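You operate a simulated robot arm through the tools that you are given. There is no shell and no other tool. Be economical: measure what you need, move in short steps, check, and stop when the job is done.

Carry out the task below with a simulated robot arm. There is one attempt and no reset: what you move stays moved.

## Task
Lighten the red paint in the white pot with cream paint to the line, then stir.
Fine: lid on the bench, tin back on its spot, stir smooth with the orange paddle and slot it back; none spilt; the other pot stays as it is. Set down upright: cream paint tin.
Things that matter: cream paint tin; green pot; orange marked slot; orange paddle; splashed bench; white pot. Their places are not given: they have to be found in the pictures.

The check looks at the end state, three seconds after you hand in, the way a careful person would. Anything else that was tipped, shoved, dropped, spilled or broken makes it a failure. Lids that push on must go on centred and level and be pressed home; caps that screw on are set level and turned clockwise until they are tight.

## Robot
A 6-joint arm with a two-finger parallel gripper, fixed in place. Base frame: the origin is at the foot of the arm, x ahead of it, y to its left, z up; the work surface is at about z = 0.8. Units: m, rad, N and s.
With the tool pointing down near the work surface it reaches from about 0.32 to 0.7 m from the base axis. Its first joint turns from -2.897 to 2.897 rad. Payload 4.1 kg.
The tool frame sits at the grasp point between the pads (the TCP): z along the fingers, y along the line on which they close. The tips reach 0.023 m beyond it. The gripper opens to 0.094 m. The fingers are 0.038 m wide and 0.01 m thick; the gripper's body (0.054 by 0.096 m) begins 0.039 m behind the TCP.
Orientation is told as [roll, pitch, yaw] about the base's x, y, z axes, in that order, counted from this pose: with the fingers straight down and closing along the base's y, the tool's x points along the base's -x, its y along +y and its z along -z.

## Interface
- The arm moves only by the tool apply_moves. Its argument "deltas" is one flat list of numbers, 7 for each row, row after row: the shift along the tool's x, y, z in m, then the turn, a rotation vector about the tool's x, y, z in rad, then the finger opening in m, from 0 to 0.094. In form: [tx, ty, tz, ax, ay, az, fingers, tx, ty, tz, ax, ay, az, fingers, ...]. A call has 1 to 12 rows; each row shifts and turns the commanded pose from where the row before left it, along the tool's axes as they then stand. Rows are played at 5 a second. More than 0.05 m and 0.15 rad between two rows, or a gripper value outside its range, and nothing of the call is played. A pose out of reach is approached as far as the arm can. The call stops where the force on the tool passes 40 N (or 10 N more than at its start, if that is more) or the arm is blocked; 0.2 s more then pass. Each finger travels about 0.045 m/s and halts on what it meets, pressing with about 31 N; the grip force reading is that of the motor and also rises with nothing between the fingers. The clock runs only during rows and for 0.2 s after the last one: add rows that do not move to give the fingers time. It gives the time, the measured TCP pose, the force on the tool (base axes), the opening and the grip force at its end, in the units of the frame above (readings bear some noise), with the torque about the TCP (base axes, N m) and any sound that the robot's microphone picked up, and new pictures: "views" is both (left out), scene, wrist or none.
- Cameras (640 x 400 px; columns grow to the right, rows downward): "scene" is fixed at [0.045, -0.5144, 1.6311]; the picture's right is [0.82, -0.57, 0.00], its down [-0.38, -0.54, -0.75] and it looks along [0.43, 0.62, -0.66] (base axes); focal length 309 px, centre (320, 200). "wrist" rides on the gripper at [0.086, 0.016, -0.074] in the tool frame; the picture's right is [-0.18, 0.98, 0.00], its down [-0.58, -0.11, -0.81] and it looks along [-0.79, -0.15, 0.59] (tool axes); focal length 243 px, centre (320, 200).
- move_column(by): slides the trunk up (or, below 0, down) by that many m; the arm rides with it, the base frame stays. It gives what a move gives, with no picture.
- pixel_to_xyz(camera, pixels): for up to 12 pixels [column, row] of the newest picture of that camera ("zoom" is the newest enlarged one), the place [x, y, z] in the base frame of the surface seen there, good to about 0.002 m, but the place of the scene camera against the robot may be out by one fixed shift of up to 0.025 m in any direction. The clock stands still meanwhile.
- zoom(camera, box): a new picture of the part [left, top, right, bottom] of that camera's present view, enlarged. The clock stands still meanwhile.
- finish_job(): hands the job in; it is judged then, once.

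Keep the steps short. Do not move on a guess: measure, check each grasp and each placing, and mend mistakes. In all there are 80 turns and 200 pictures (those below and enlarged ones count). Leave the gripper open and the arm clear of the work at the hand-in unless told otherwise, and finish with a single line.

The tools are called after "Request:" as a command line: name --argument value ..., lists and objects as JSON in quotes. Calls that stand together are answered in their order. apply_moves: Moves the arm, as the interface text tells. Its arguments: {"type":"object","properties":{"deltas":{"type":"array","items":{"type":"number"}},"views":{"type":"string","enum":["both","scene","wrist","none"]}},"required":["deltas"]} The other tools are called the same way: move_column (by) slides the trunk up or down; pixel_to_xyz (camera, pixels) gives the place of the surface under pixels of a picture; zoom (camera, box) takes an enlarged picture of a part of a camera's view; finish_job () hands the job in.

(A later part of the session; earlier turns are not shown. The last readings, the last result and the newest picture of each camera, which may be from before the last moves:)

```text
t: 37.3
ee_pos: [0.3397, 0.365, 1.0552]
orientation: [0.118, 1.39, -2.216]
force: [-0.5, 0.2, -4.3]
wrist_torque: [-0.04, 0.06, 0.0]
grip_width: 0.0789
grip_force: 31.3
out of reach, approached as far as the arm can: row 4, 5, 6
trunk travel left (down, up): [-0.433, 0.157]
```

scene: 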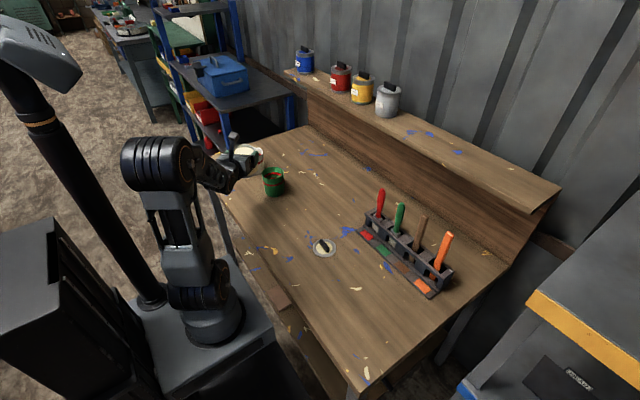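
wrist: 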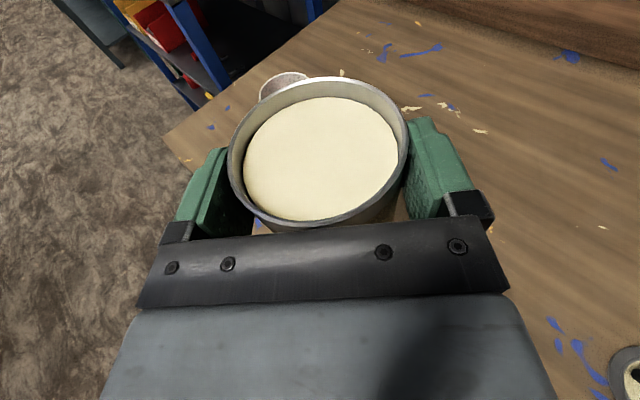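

The heading was reached and the tin hasn't moved in the grip. The TCP drifted to (0.340,0.365,1.055), which is clear of everything. I'll move half-way towards the white pot and check.

Request:
apply_moves --deltas '[0.0016, -0.0079, 0.0271, 0, 0, 0, 0.055, 0.0016, -0.0079, 0.0271, 0, 0, 0, 0.055, 0.0016, -0.0079, 0.0271, 0, 0, 0, 0.055, 0.0016, -0.0079, 0.0271, 0, 0, 0, 0.055, 0, 0, 0, 0, 0, 0, 0.055]'

```text
t: 38.5
ee_pos: [0.383, 0.4705, 1.0431]
orientation: [0.092, 1.395, -2.213]
force: [-0.2, 0.7, -5.2]
wrist_torque: [-0.06, 0.08, 0.0]
grip_width: 0.0788
grip_force: 31.2
out of reach, approached as far as the arm can: row 1
trunk travel left (down, up): [-0.433, 0.157]
```

scene: 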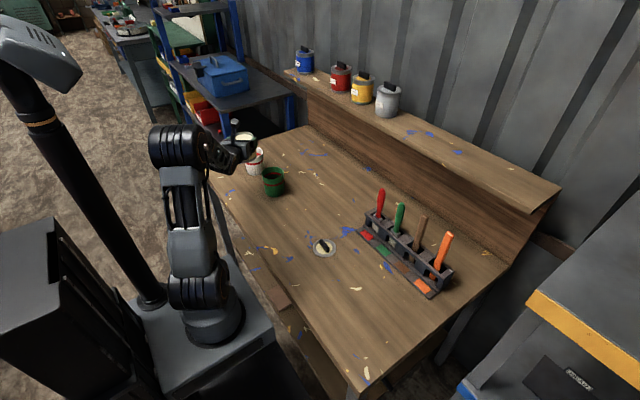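
wrist: 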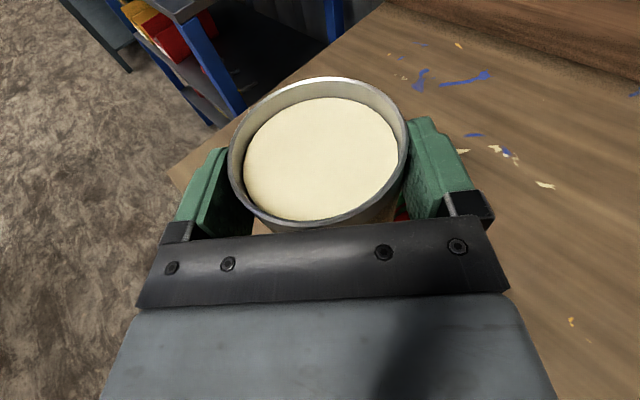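

Good. On to the pre-pour position, about (0.435,0.569,1.03).

Request:
apply_moves --deltas '[0.0015, -0.0065, 0.0272, 0, 0, 0, 0.055, 0.0015, -0.0065, 0.0272, 0, 0, 0, 0.055, 0.0015, -0.0065, 0.0272, 0, 0, 0, 0.055, 0.0015, -0.0065, 0.0272, 0, 0, 0, 0.055, 0, 0, 0, 0, 0, 0, 0.055]'

Request:
zoom --camera "scene" --box '[215, 110, 305, 190]'

```text
t: 39.7
ee_pos: [0.4374, 0.5661, 1.0294]
orientation: [0.092, 1.395, -2.213]
force: [0.0, -0.7, -4.6]
wrist_torque: [-0.01, 0.03, 0.01]
grip_width: 0.0791
grip_force: 30.9
trunk travel left (down, up): [-0.433, 0.157]
```

scene: 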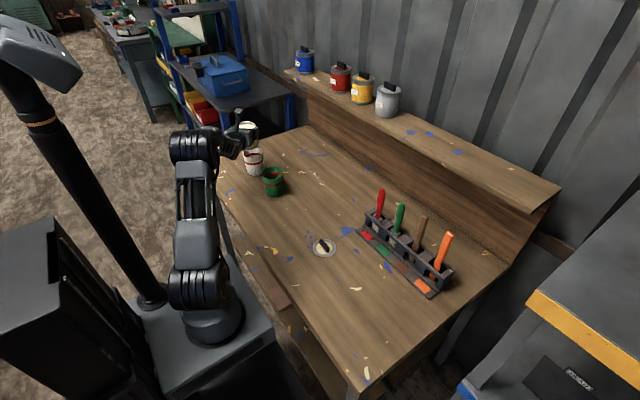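
wrist: 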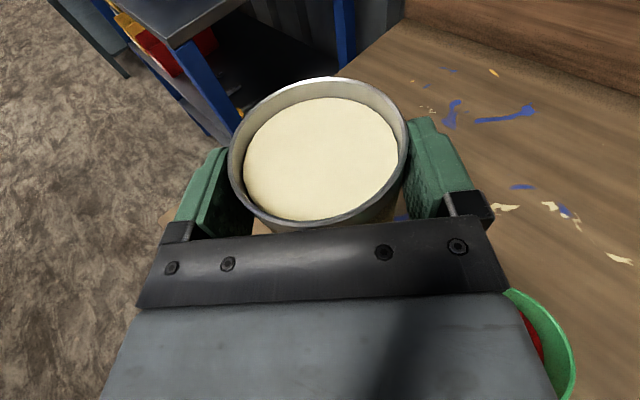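

```text
5.00 times, centred on (260, 150) of scene
```

zoom: 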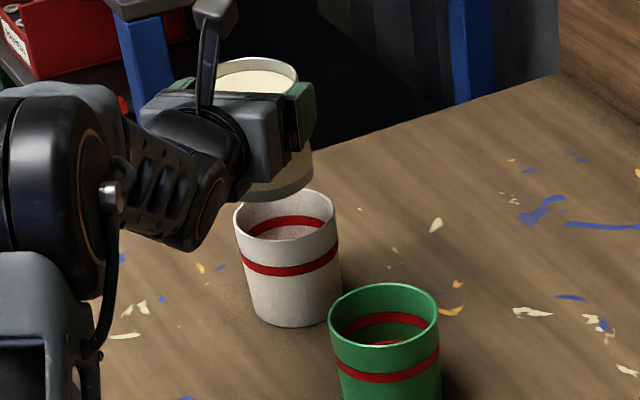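

The tin sits correctly: the pot centre is 0.054 m ahead along the heading. Lowering to z≈0.986, then a first tilt of 0.2 rad.

Request:
apply_moves --deltas '[-0.0215, 0, 0.0038, 0, 0, 0, 0.055, -0.0215, 0, 0.0038, 0, 0, 0, 0.055, 0, 0, 0, 0, -0.05, 0, 0.055, 0, 0, 0, 0, -0.05, 0, 0.055, 0, 0, 0, 0, -0.05, 0, 0.055, 0, 0, 0, 0, -0.05, 0, 0.055, 0, 0, 0, 0, 0, 0, 0.055]'

Request:
zoom --camera "scene" --box '[215, 110, 305, 190]'

```text
t: 41.3
ee_pos: [0.4379, 0.5656, 0.987]
orientation: [0.043, 1.195, -2.263]
force: [0.8, 0.3, -4.3]
wrist_torque: [-0.04, 0.0, -0.02]
grip_width: 0.079
grip_force: 31.1
trunk travel left (down, up): [-0.433, 0.157]
```

scene: 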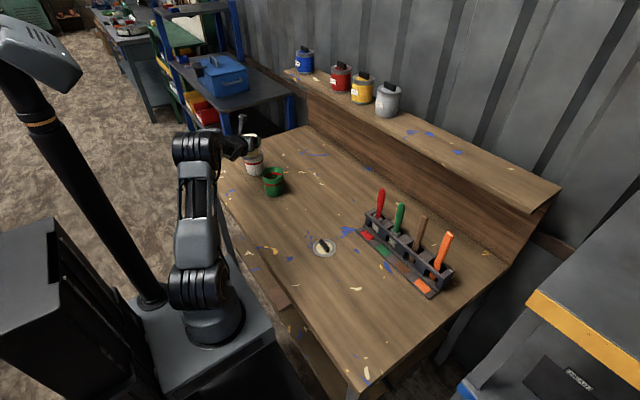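
wrist: 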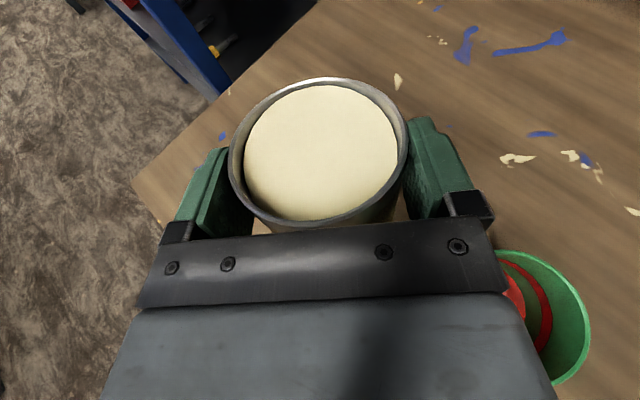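

```text
5.00 times, centred on (260, 150) of scene
```

zoom: 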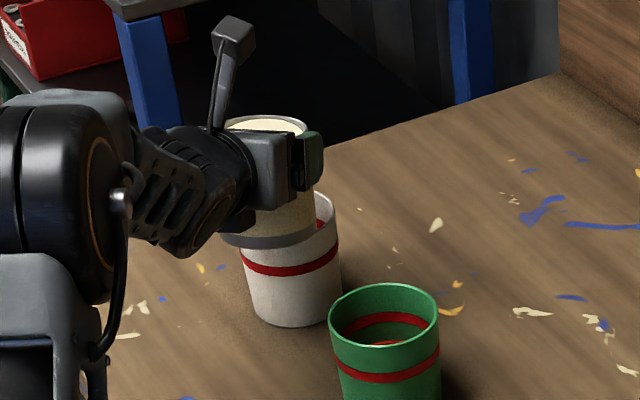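

The paint surface tilts correctly and nothing is out yet. I'll tilt on to 0.40 rad and hold.

Request:
apply_moves --deltas '[0, 0, 0, 0, -0.05, 0, 0.055, 0, 0, 0, 0, -0.05, 0, 0.055, 0, 0, 0, 0, -0.05, 0, 0.055, 0, 0, 0, 0, -0.05, 0, 0.055, 0, 0, 0, 0, 0, 0, 0.055]'

Request:
zoom --camera "scene" --box '[215, 110, 305, 190]'

```text
t: 42.5
ee_pos: [0.4368, 0.5666, 0.9868]
orientation: [0.035, 1.017, -2.278]
force: [-0.7, -0.1, -4.2]
wrist_torque: [0.01, -0.05, -0.02]
grip_width: 0.0789
grip_force: 31.3
trunk travel left (down, up): [-0.433, 0.157]
```

scene: 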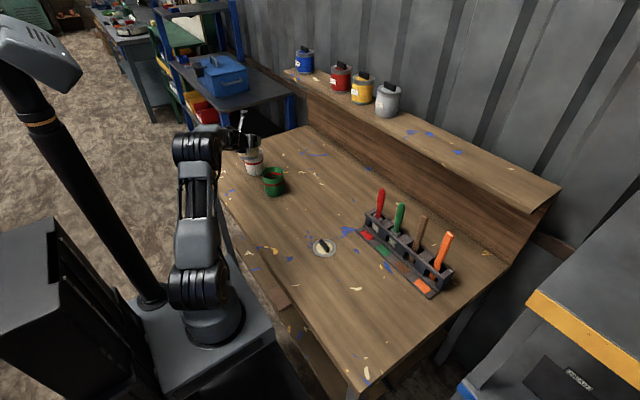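
wrist: 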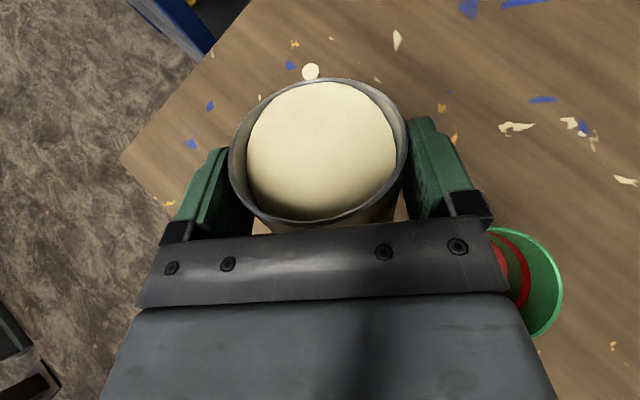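

```text
5.00 times, centred on (260, 150) of scene
```

zoom: 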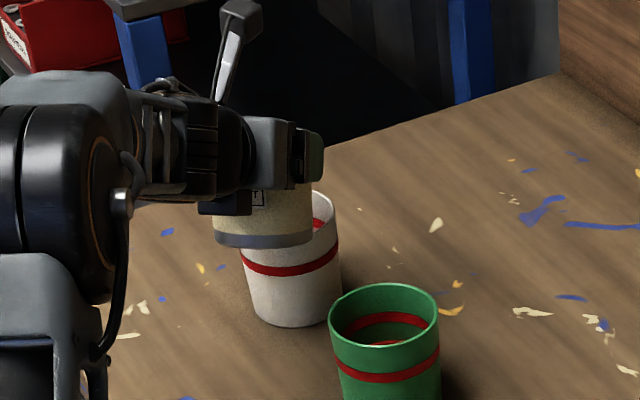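

There's a pale spot at (310,72), just past the lip. I'll measure whether it's stream or bench.

Request:
pixel_to_xyz --camera "wrist" --pixels '[[310, 72], [310, 84], [310, 64], [397, 40], [316, 82]]'

Request:
zoom --camera "wrist" --box '[240, 40, 400, 140]'

```text
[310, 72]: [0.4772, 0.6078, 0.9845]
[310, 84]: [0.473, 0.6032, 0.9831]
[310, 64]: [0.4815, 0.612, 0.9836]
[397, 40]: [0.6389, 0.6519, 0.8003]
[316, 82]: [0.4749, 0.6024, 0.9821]
```

```text
4.00 times, centred on (320, 90) of wrist
```

zoom: 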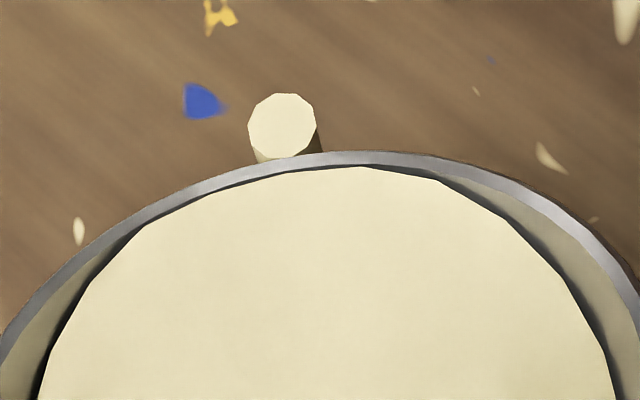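

That is the stream, and its top is at (0.477,0.608), right over the pot centre. I'll tilt further to 0.60 rad slowly and watch.

Request:
apply_moves --deltas '[0, 0, 0, 0, -0.04, 0, 0.055, 0, 0, 0, 0, -0.04, 0, 0.055, 0, 0, 0, 0, -0.04, 0, 0.055, 0, 0, 0, 0, -0.04, 0, 0.055, 0, 0, 0, 0, -0.04, 0, 0.055, 0, 0, 0, 0, 0, 0, 0.055]'

Request:
zoom --camera "scene" --box '[235, 140, 285, 180]'

```text
t: 43.9
ee_pos: [0.4373, 0.566, 0.9867]
orientation: [0.022, 0.796, -2.287]
force: [-0.2, 0.4, -4.1]
wrist_torque: [-0.01, -0.03, 0.01]
grip_width: 0.0788
grip_force: 31.4
trunk travel left (down, up): [-0.433, 0.157]
```

scene: 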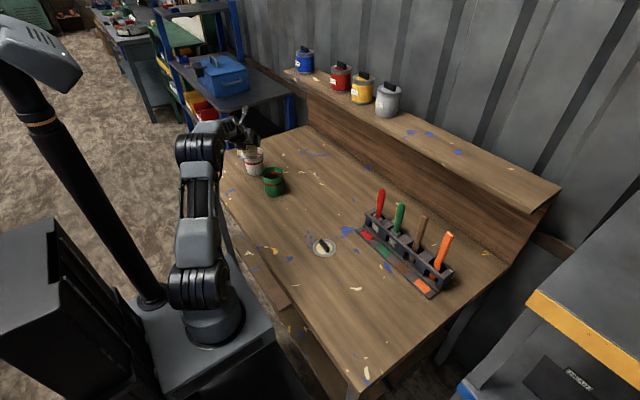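
wrist: 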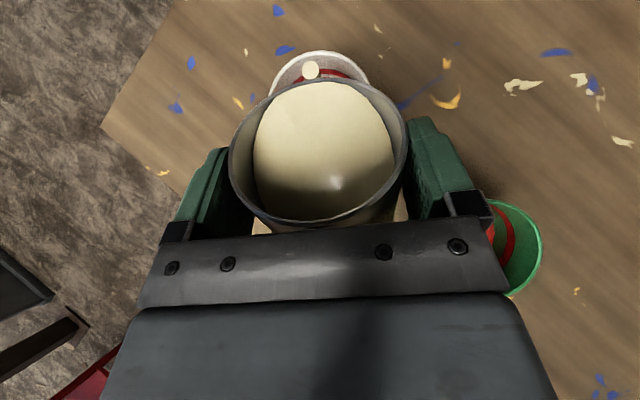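

```text
10.00 times, centred on (260, 160) of scene
```

zoom: 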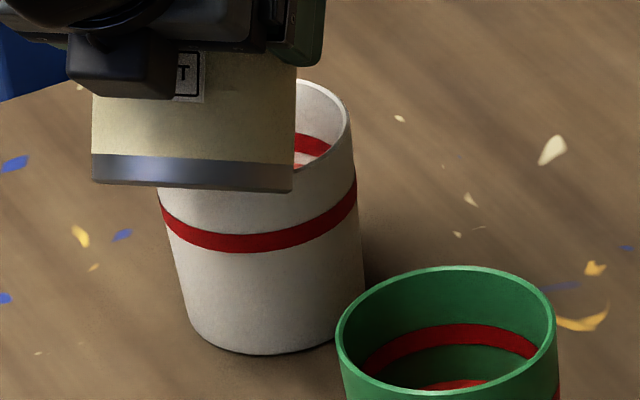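

The stream lands inside the pot. I'll tilt to 0.70 and look through the wrist camera.

Request:
apply_moves --deltas '[0, 0, 0, 0, -0.04, 0, 0.055, 0, 0, 0, 0, -0.03, 0, 0.055, 0, 0, 0, 0, -0.03, 0, 0.055, 0, 0, 0, 0, 0, 0, 0.055]' --views "wrist"

Request:
zoom --camera "wrist" --box '[240, 30, 400, 130]'

Request:
zoom --camera "scene" --box '[235, 140, 285, 180]'

```text
t: 44.9
ee_pos: [0.4363, 0.567, 0.9862]
orientation: [0.021, 0.696, -2.29]
force: [1.0, -0.7, -2.9]
wrist_torque: [0.05, -0.05, -0.04]
grip_width: 0.0789
grip_force: 30.9
trunk travel left (down, up): [-0.433, 0.157]
```

wrist: 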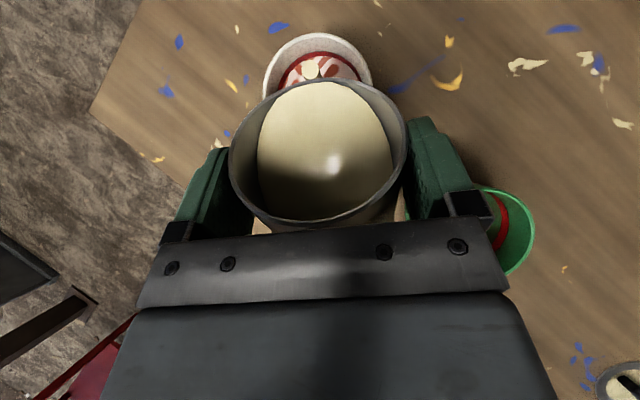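

```text
4.00 times, centred on (320, 80) of wrist
```

zoom: 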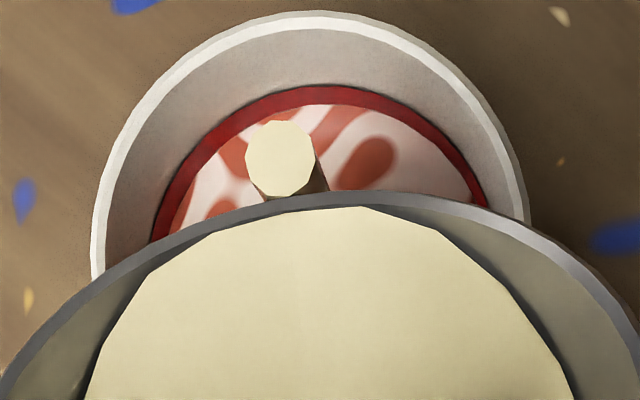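

```text
10.00 times, centred on (260, 160) of scene
```

zoom: 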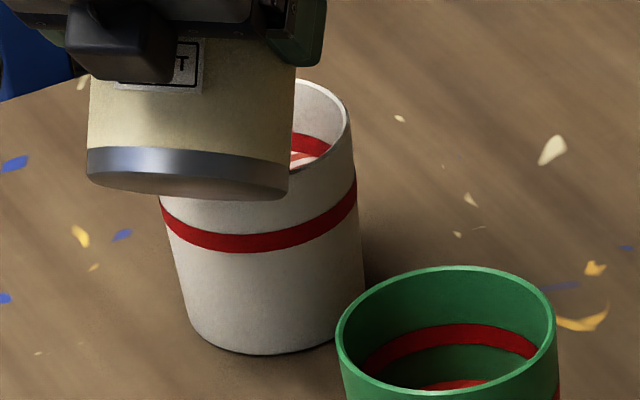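

Request:
pixel_to_xyz --camera "wrist" --pixels '[[331, 70], [300, 66], [345, 68], [320, 54], [320, 52], [300, 57], [320, 34], [320, 58]]'

```text
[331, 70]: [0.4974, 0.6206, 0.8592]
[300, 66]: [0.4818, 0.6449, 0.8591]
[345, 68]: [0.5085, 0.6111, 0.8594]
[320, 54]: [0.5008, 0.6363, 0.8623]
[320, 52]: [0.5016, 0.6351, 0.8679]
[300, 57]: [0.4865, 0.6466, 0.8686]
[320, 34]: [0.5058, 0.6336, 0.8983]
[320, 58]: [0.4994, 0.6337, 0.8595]
```

The level is 0.8592 and the line band is 0.861–0.871, so it's close. I'll hold for 0.4 s and re-measure.

Request:
apply_moves --deltas '[0, 0, 0, 0, 0, 0, 0.055]' --views "wrist"

Request:
pixel_to_xyz --camera "wrist" --pixels '[[331, 70], [300, 66], [345, 68], [320, 54], [320, 52], [300, 57], [320, 58], [310, 72]]'

Request:
zoom --camera "wrist" --box '[240, 30, 400, 130]'

```text
t: 45.3
ee_pos: [0.4375, 0.5662, 0.9874]
orientation: [0.021, 0.696, -2.29]
force: [0.0, 0.3, -3.3]
wrist_torque: [0.05, -0.08, -0.02]
grip_width: 0.0788
grip_force: 31.1
trunk travel left (down, up): [-0.433, 0.157]
```

wrist: 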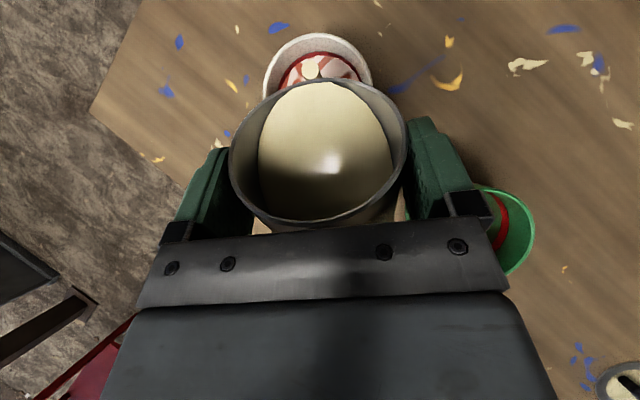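

```text
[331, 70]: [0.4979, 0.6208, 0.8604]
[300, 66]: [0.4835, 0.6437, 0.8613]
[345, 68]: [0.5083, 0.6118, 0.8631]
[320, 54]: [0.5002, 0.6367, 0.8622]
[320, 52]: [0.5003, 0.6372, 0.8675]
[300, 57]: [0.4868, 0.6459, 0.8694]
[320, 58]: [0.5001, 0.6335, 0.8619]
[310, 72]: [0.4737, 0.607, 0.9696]
```

```text
4.00 times, centred on (320, 80) of wrist
```

zoom: 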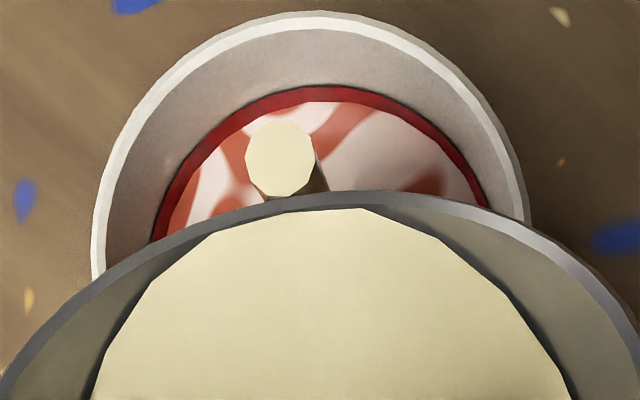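

The level is about 0.8617 and rising 6 mm/s. I'll hold 0.2 s more, then tip back upright, which should end near the middle of the band.

Request:
apply_moves --deltas '[0, 0, 0, 0, 0, 0, 0.055, 0, 0, 0, 0, 0.13, 0, 0.055, 0, 0, 0, 0, 0.13, 0, 0.055, 0, 0, 0, 0, 0.13, 0, 0.055, 0, 0, 0, 0, 0.08, 0, 0.055, 0, 0, 0, 0, 0, 0, 0.055]'

Request:
zoom --camera "scene" --box '[235, 140, 285, 180]'

```text
t: 46.7
ee_pos: [0.437, 0.566, 0.9861]
orientation: [0.056, 1.099, -2.267]
force: [-0.4, 0.5, -4.4]
wrist_torque: [0.01, 0.02, 0.01]
grip_width: 0.079
grip_force: 31.1
out of reach, approached as far as the arm can: row 4
trunk travel left (down, up): [-0.433, 0.157]
```

scene: 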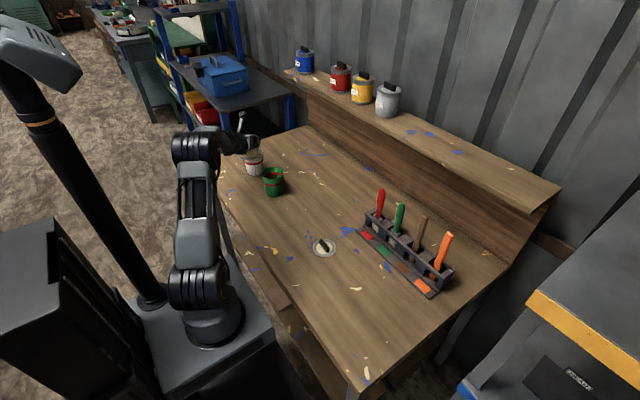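
wrist: 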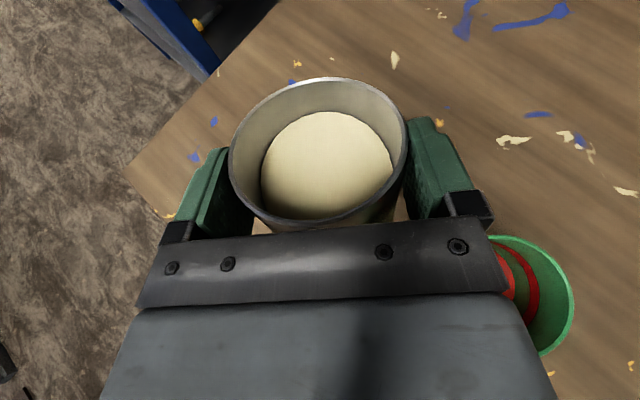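

```text
10.00 times, centred on (260, 160) of scene
```

zoom: 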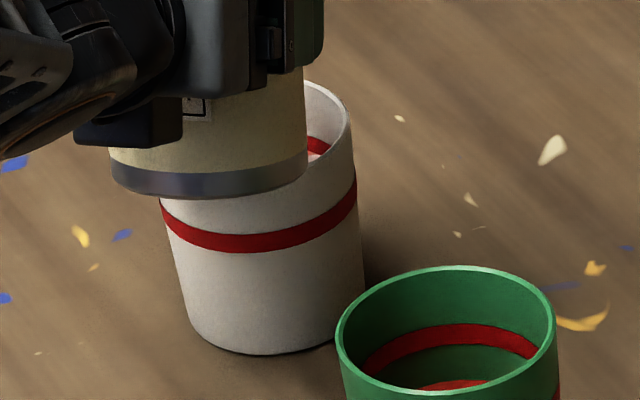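

Pouring has stopped with about 0.3 rad of tilt left. I'll raise a little, finish levelling and back off along the heading to see the pot.

Request:
apply_moves --deltas '[0.015, 0, -0.008, 0, 0.05, 0, 0.055, 0.015, 0, -0.006, 0, 0.08, 0, 0.055, 0.015, 0, -0.004, 0, 0.08, 0, 0.055, 0, 0, 0, 0, 0.08, 0, 0.055, 0, 0, 0, 0, 0, 0, 0.055]'

```text
t: 47.9
ee_pos: [0.4378, 0.5688, 1.0349]
orientation: [0.138, 1.387, -2.183]
force: [-1.0, 0.3, -4.5]
wrist_torque: [-0.04, 0.06, 0.01]
grip_width: 0.079
grip_force: 31.4
trunk travel left (down, up): [-0.433, 0.157]
```

scene: 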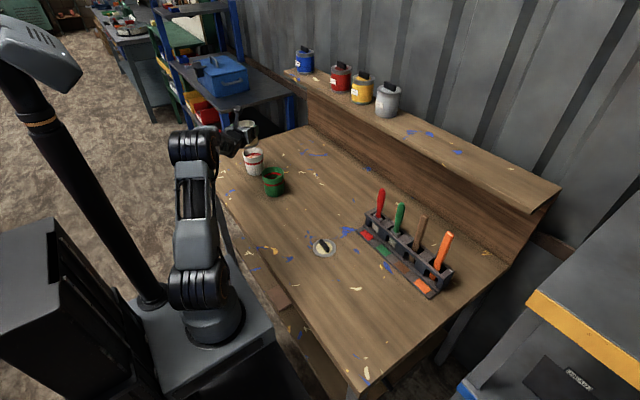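
wrist: 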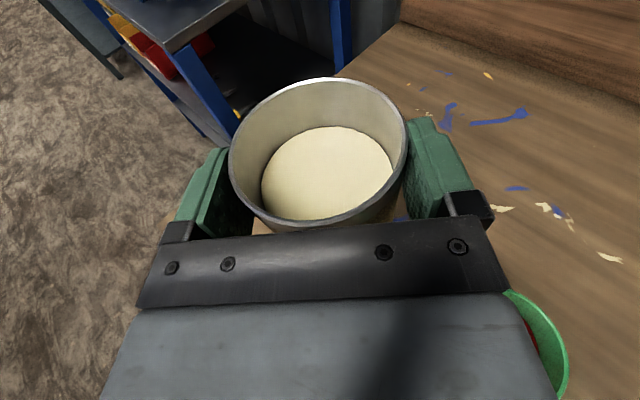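

I'll look into the pot with the scene camera.

Request:
zoom --camera "scene" --box '[235, 140, 285, 180]'

Request:
pixel_to_xyz --camera "scene" --pixels '[[253, 158], [254, 156], [252, 158.5], [253, 155], [273, 178]]'

```text
10.00 times, centred on (260, 160) of scene
```

zoom: 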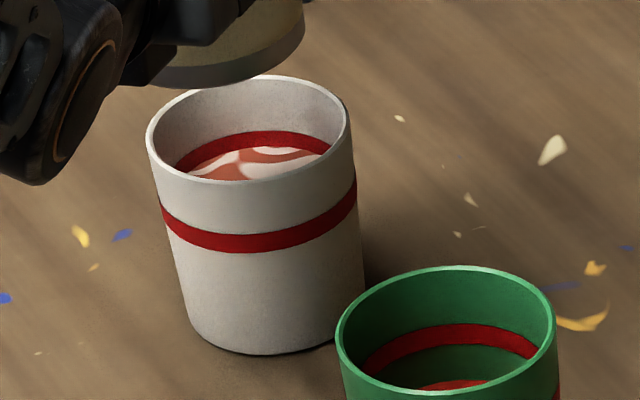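

```text
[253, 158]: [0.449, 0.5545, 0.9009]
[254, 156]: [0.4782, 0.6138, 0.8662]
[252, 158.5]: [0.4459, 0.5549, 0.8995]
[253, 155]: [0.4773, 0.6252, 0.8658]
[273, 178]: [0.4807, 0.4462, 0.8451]
```

Request:
pixel_to_xyz --camera "zoom" --pixels '[[240, 165], [270, 165], [250, 158], [250, 145], [250, 134], [290, 148], [440, 386], [450, 342], [450, 326], [250, 140], [210, 170], [250, 130]]'

```text
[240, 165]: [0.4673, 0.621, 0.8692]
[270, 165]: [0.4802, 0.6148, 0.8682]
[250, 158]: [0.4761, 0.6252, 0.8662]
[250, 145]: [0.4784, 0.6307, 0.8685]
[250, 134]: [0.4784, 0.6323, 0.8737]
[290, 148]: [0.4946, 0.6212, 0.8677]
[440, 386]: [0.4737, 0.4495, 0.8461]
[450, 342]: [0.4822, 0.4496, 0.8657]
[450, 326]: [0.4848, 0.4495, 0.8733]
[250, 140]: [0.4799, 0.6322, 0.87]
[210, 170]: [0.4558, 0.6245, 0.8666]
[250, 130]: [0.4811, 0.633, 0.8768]
```

The level reads about 0.864, inside the line band. Next I'll turn the heading back to +x here with the tin upright.

Request:
apply_moves --deltas '[0, 0, 0, -0.1366, -0.0035, 0.0252, 0.055, 0, 0, 0, -0.1366, -0.0035, 0.0252, 0.055, 0, 0, 0, -0.1366, -0.0035, 0.0252, 0.055, 0, 0, 0, -0.1366, -0.0035, 0.0252, 0.055, 0, 0, 0, -0.1366, -0.0035, 0.0252, 0.055, 0, 0, 0, -0.1366, -0.0035, 0.0252, 0.055, 0, 0, 0, 0, 0, 0, 0.055]'

```text
t: 49.5
ee_pos: [0.4373, 0.5681, 1.035]
orientation: [0.142, 1.387, -3.016]
force: [1.0, -0.1, -4.2]
wrist_torque: [0.01, 0.07, 0.01]
grip_width: 0.0789
grip_force: 31.3
trunk travel left (down, up): [-0.433, 0.157]
```

scene: 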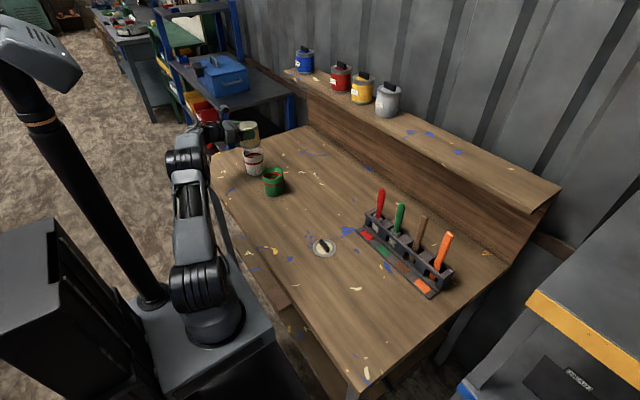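
wrist: 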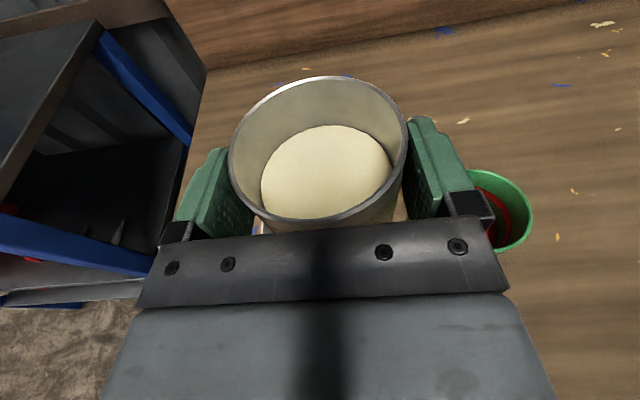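

Good. Now I'll translate back over the tin's spot at the same height.

Request:
apply_moves --deltas '[-0.0003, 0.0298, 0.0026, 0, 0, 0, 0.055, -0.0003, 0.0298, 0.0026, 0, 0, 0, 0.055, -0.0003, 0.0298, 0.0026, 0, 0, 0, 0.055, -0.0003, 0.0298, 0.0026, 0, 0, 0, 0.055, -0.0003, 0.0298, 0.0026, 0, 0, 0, 0.055, -0.0003, 0.0298, 0.0026, 0, 0, 0, 0.055, -0.0003, 0.0298, 0.0026, 0, 0, 0, 0.055, -0.0003, 0.0298, 0.0026, 0, 0, 0, 0.055, -0.0003, 0.0298, 0.0026, 0, 0, 0, 0.055, -0.0003, 0.0298, 0.0026, 0, 0, 0, 0.055, -0.0003, 0.0298, 0.0026, 0, 0, 0, 0.055, 0, 0, 0, 0, 0, 0, 0.055]'

```text
t: 52.1
ee_pos: [0.4617, 0.2374, 1.0348]
orientation: [0.133, 1.385, -3.02]
force: [-0.4, -0.5, -3.1]
wrist_torque: [0.01, 0.05, 0.04]
grip_width: 0.0788
grip_force: 31.0
trunk travel left (down, up): [-0.433, 0.157]
```

scene: 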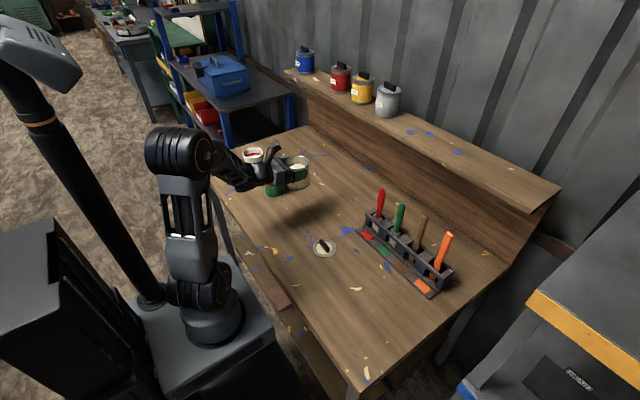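
wrist: 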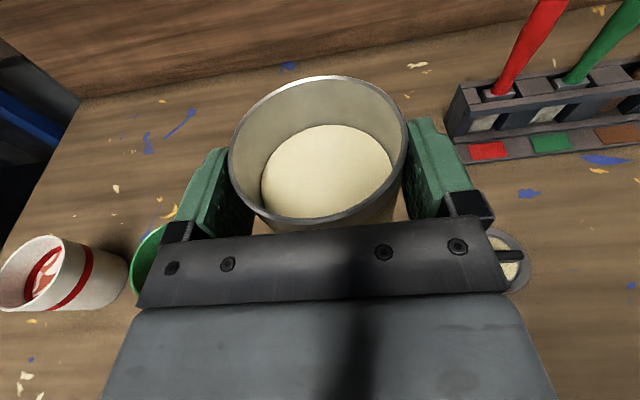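

Request:
pixel_to_xyz --camera "wrist" --pixels '[[231, 155], [407, 140], [316, 78], [330, 224], [28, 282], [45, 275], [38, 290]]'

```text
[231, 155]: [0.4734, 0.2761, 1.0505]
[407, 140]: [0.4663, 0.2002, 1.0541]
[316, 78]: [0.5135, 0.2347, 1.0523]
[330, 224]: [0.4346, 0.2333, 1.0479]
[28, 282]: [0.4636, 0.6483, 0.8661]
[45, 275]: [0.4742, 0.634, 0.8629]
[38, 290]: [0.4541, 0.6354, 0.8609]
```

The rim centre is (0.474,0.238) and the target is (0.4707,0.2395). I'll apply a small correction, then lower with the trunk by 0.15.

Request:
apply_moves --deltas '[-0.0006, -0.0015, -0.0033, 0, 0.008, 0, 0.055, 0, 0, 0, 0, 0, 0, 0.055]' --views "none"

Request:
move_column --by -0.1

Request:
move_column --by -0.05

Request:
apply_moves --deltas '[-0.003, 0, 0.0005, 0, 0, 0, 0.055, -0.003, 0, 0.0005, 0, 0, 0, 0.055, 0, 0, 0, 0, 0, 0, 0.055]' --views "wrist"

```text
t: 52.7
ee_pos: [0.4574, 0.2398, 1.0336]
orientation: [0.145, 1.396, -3.012]
force: [-0.1, -0.2, -3.6]
wrist_torque: [0.01, 0.05, 0.03]
grip_width: 0.0789
grip_force: 31.0
trunk travel left (down, up): [-0.433, 0.157]
```

```text
t: 54.0
ee_pos: [0.4579, 0.2412, 0.9339]
orientation: [0.142, 1.397, -3.013]
force: [-0.2, 0.0, -4.2]
wrist_torque: [0.04, 0.05, 0.01]
grip_width: 0.0792
grip_force: 30.5
trunk travel left (down, up): [-0.333, 0.257]
```

```text
t: 54.9
ee_pos: [0.4588, 0.2414, 0.8838]
orientation: [0.143, 1.395, -3.012]
force: [-1.1, 0.4, -3.2]
wrist_torque: [0.02, 0.06, -0.03]
grip_width: 0.0787
grip_force: 30.9
trunk travel left (down, up): [-0.283, 0.307]
```

```text
t: 55.7
ee_pos: [0.4586, 0.2414, 0.8782]
orientation: [0.145, 1.397, -3.011]
force: [-0.2, -0.3, -3.6]
wrist_torque: [0.03, 0.08, -0.01]
grip_width: 0.0791
grip_force: 31.0
trunk travel left (down, up): [-0.283, 0.307]
```

wrist: 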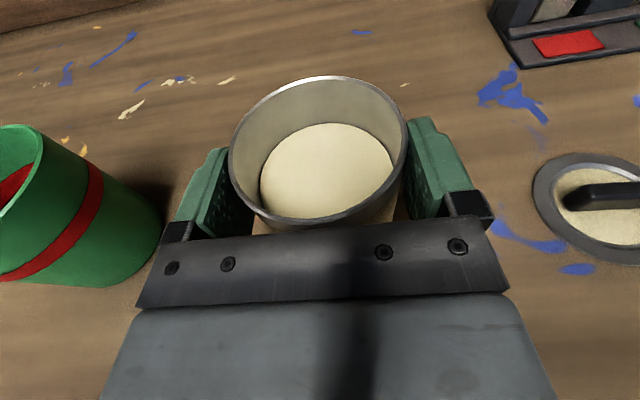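

Still hanging (−3.6 N), about 6 mm to go. Small steps down.

Request:
apply_moves --deltas '[-0.002, 0, 0.0004, 0, 0, 0, 0.055, -0.002, 0, 0.0004, 0, 0, 0, 0.055, 0, 0, 0, 0, 0, 0, 0.055]' --views "none"

Request:
apply_moves --deltas '[-0.001, 0, 0.0002, 0, 0, 0, 0.055, -0.001, 0, 0.0002, 0, 0, 0, 0.055]' --views "none"

Request:
apply_moves --deltas '[-0.001, 0, 0.0002, 0, 0, 0, 0.055, -0.001, 0, 0.0002, 0, 0, 0, 0.055]' --views "wrist"

```text
t: 56.5
ee_pos: [0.4584, 0.241, 0.8744]
orientation: [0.143, 1.396, -3.013]
force: [-0.7, 0.3, -3.4]
wrist_torque: [0.01, 0.06, 0.01]
grip_width: 0.0787
grip_force: 31.0
trunk travel left (down, up): [-0.283, 0.307]
```

```text
t: 57.1
ee_pos: [0.4594, 0.2409, 0.8737]
orientation: [0.139, 1.399, -3.017]
force: [0.0, -1.1, 1.0]
wrist_torque: [0.15, -0.01, 0.0]
grip_width: 0.0788
grip_force: 31.3
trunk travel left (down, up): [-0.283, 0.307]
```

```text
t: 57.7
ee_pos: [0.4574, 0.2409, 0.8729]
orientation: [0.129, 1.402, -3.026]
force: [-0.9, -0.6, 16.3]
wrist_torque: [0.62, 0.18, 0.04]
grip_width: 0.0791
grip_force: 31.3
trunk travel left (down, up): [-0.283, 0.307]
```

wrist: 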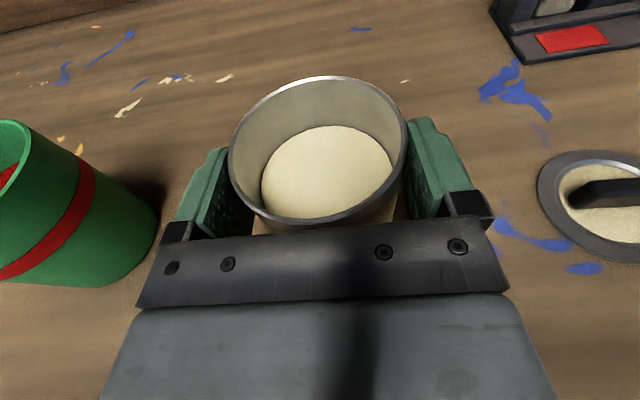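

It's on the bench (16 N). I'll ease up 1 mm, open slowly, then withdraw straight back along −x.

Request:
apply_moves --deltas '[0.001, 0, -0.0002, 0, 0, 0, 0.055, 0, 0, 0, 0, 0, 0, 0.082, 0, 0, 0, 0, 0, 0, 0.09, 0, 0, 0, 0, 0, 0, 0.094, 0, 0, 0, 0, 0, 0, 0.094]' --views "wrist"

Request:
apply_moves --deltas '[-0.0045, 0, -0.025, 0, 0, 0, 0.094, -0.0045, 0, -0.025, 0, 0, 0, 0.094, -0.0045, 0, -0.025, 0, 0, 0, 0.094, -0.0045, 0, -0.025, 0, 0, 0, 0.094, 0, 0, 0, 0, 0, 0, 0.094]'

```text
t: 58.9
ee_pos: [0.4583, 0.2417, 0.8717]
orientation: [0.142, 1.396, -3.011]
force: [0.1, 0.0, -1.1]
wrist_torque: [-0.01, 0.01, -0.01]
grip_width: 0.0939
grip_force: 0.1
trunk travel left (down, up): [-0.283, 0.307]
```

wrist: 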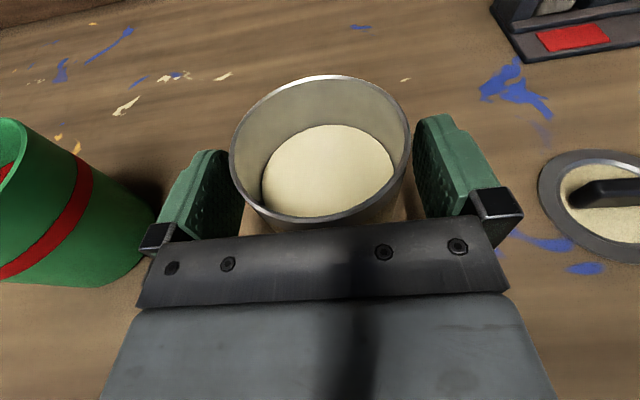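

```text
t: 60.1
ee_pos: [0.356, 0.2429, 0.8688]
orientation: [0.141, 1.396, -3.015]
force: [0.2, 0.2, 0.6]
wrist_torque: [0.03, -0.02, 0.0]
grip_width: 0.0941
grip_force: 0.1
trunk travel left (down, up): [-0.283, 0.307]
```

scene: 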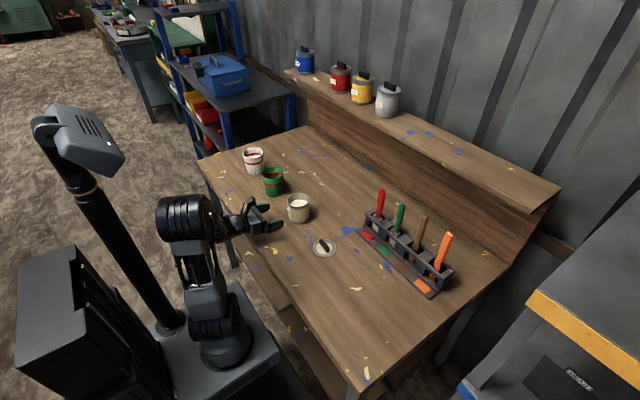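
wrist: 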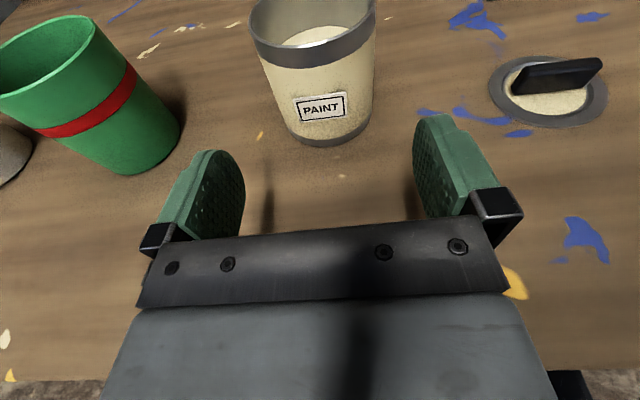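

The tin is released and standing. I'll raise the trunk and check the tin position and pot level from above.

Request:
move_column --by 0.2

Request:
apply_moves --deltas '[0, 0, 0, 0, 0, 0, 0.094]'

Request:
zoom --camera "wrist" --box '[0, 150, 130, 270]'

Request:
zoom --camera "wrist" --box '[440, 0, 640, 120]'

```text
t: 62.3
ee_pos: [0.3574, 0.2419, 1.068]
orientation: [0.142, 1.397, -3.012]
force: [0.5, 0.0, -0.6]
wrist_torque: [-0.03, -0.02, 0.0]
grip_width: 0.094
grip_force: 0.1
trunk travel left (down, up): [-0.483, 0.107]
```

```text
t: 62.7
ee_pos: [0.3572, 0.2412, 1.0693]
orientation: [0.144, 1.397, -3.012]
force: [-0.2, 1.1, 0.8]
wrist_torque: [0.04, -0.01, 0.02]
grip_width: 0.094
grip_force: 0.0
trunk travel left (down, up): [-0.483, 0.107]
```

scene: 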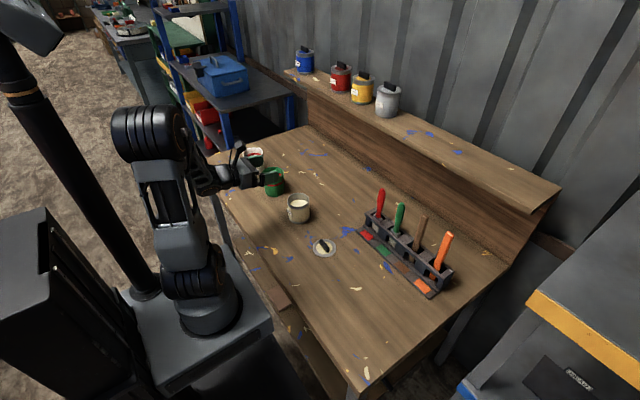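
wrist: 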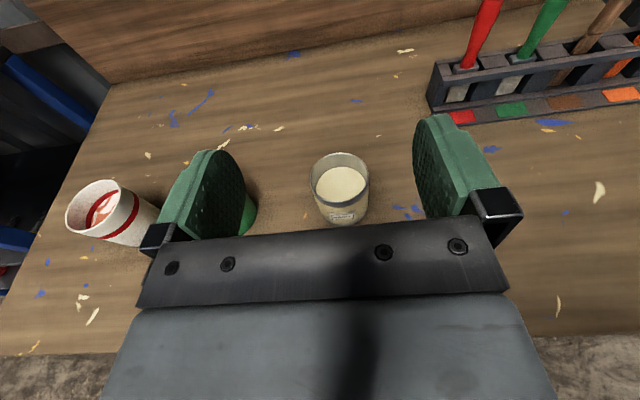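

```text
3.33 times, centred on (65, 210) of wrist
```

zoom: 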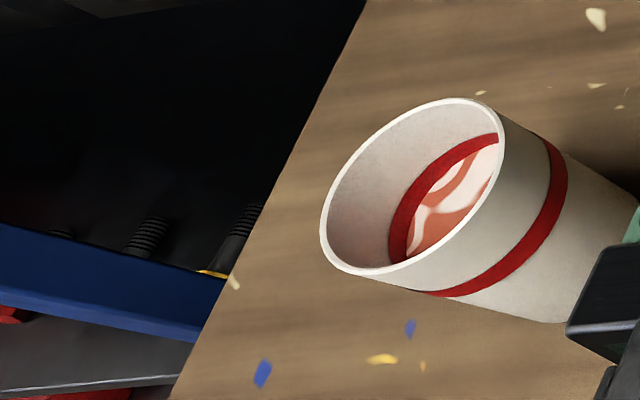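

```text
3.20 times, centred on (540, 60) of wrist
```

zoom: 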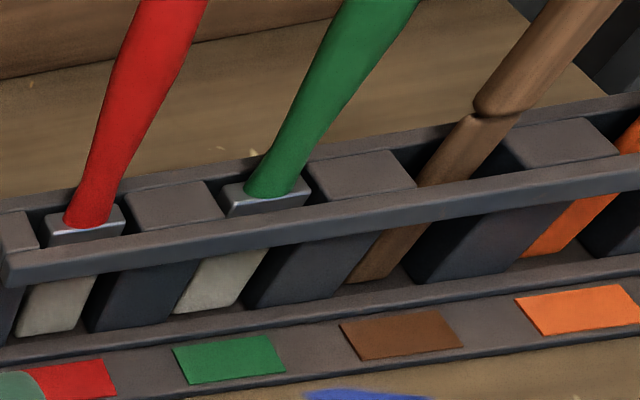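

The level is in the band and the tin is on its spot. Next I'll go to the orange paddle, to a stand-off at about (0.48,-0.25,1.07), to measure it.

Request:
apply_moves --deltas '[0.0009, 0.0446, 0.0117, 0, 0, 0, 0.08, 0.0009, 0.0446, 0.0117, 0, 0, 0, 0.06, 0.0009, 0.0446, 0.0117, 0, 0, 0, 0.06, 0.0009, 0.0446, 0.0117, 0, 0, 0, 0.06, 0.0009, 0.0446, 0.0117, 0, 0, 0, 0.06, 0.0009, 0.0446, 0.0117, 0, 0, 0, 0.06, 0.0009, 0.0446, 0.0117, 0, 0, 0, 0.06, 0.0009, 0.0446, 0.0117, 0, 0, 0, 0.06, 0.0009, 0.0446, 0.0117, 0, 0, 0, 0.06, 0.0009, 0.0446, 0.0117, 0, 0, 0, 0.06, 0.0009, 0.0446, 0.0117, 0, 0, 0, 0.06, 0, 0, 0, 0, 0, 0, 0.06]'

```text
t: 65.3
ee_pos: [0.4852, 0.0382, 1.0991]
orientation: [0.148, 1.393, -3.015]
force: [0.2, 0.7, 0.2]
wrist_torque: [0.01, -0.01, 0.01]
grip_width: 0.0599
grip_force: 0.0
out of reach, approached as far as the arm can: row 1, 2, 3, 4, 5, 6, 7, 8, 9, 10, 11
trunk travel left (down, up): [-0.483, 0.107]
```

scene: 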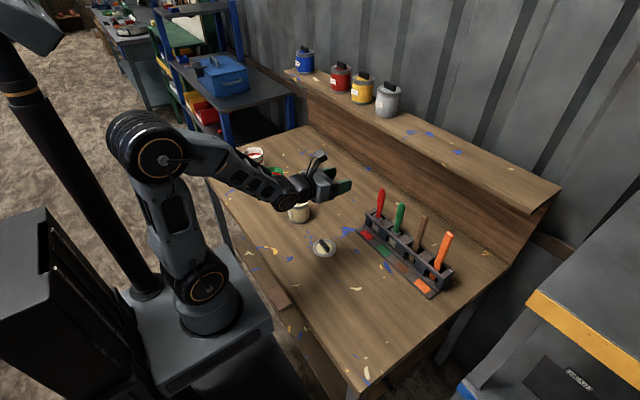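
wrist: 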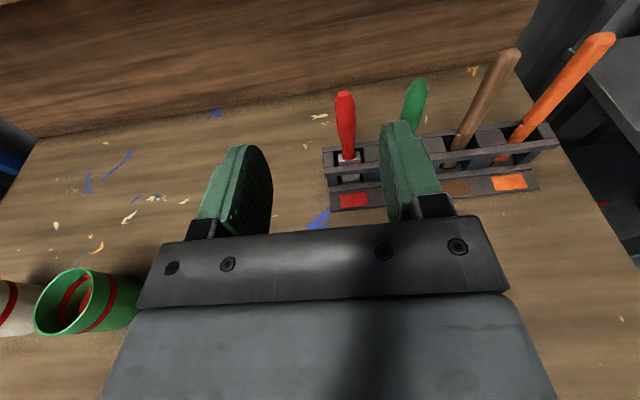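

The arm stalls at y=0.04 with this heading. I'll turn the heading clockwise to about -0.45 rad, closer to the radial direction, and continue.

Request:
apply_moves --deltas '[0, 0, 0, -0.1475, -0.0039, 0.026, 0.06, 0, 0, 0, -0.1475, -0.0039, 0.026, 0.06, 0, 0, 0, -0.1475, -0.0039, 0.026, 0.06, 0.0, 0.04, 0, 0, 0, 0, 0.06, 0.0, 0.04, 0, 0, 0, 0, 0.06, 0.0, 0.04, 0, 0, 0, 0, 0.06, 0, 0, 0, 0, 0, 0, 0.06]'

```text
t: 66.9
ee_pos: [0.4565, -0.0675, 1.1108]
orientation: [0.139, 1.396, 2.816]
force: [0.3, 0.0, 1.2]
wrist_torque: [-0.06, -0.05, 0.01]
grip_width: 0.0598
grip_force: 0.1
out of reach, approached as far as the arm can: row 5, 6
trunk travel left (down, up): [-0.483, 0.107]
```

scene: 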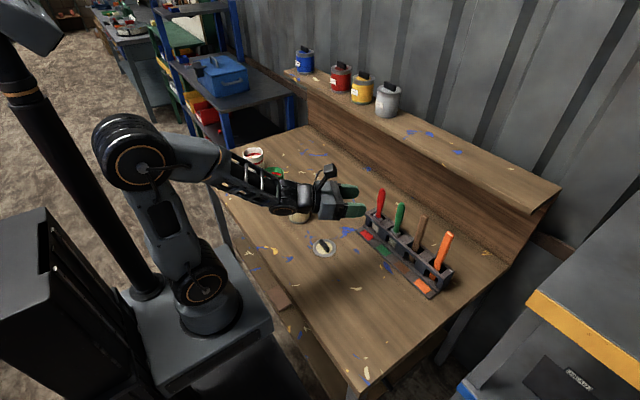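
wrist: 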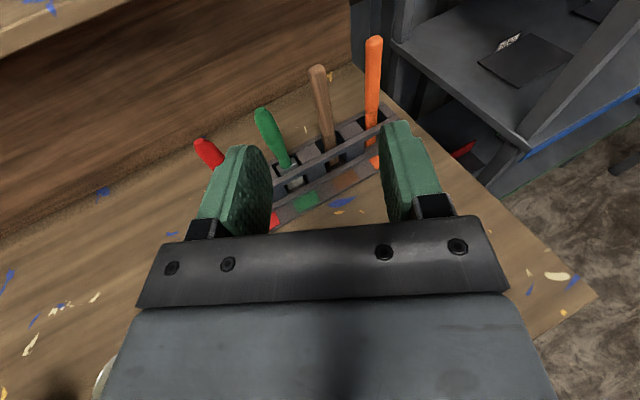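

I'll measure the orange and brown paddles from this view before approaching.

Request:
pixel_to_xyz --camera "wrist" --pixels '[[374, 40], [373, 60], [373, 80], [372, 100], [371, 125], [316, 70], [320, 90], [330, 135], [260, 112], [374, 148], [376, 162], [382, 80]]'

Request:
zoom --camera "wrist" --box '[280, 20, 440, 190]'

```text
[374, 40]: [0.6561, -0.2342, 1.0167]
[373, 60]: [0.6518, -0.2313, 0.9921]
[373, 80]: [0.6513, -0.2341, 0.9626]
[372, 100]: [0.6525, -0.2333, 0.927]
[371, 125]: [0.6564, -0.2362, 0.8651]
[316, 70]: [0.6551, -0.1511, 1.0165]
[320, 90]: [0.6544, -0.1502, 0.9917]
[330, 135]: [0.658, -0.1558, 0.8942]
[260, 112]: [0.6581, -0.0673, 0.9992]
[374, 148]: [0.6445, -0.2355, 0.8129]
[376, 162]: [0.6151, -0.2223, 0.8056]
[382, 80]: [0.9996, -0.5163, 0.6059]
```

```text
2.35 times, centred on (360, 105) of wrist
```

zoom: 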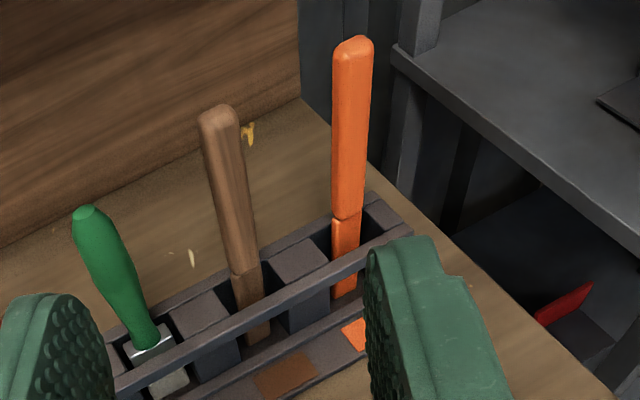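

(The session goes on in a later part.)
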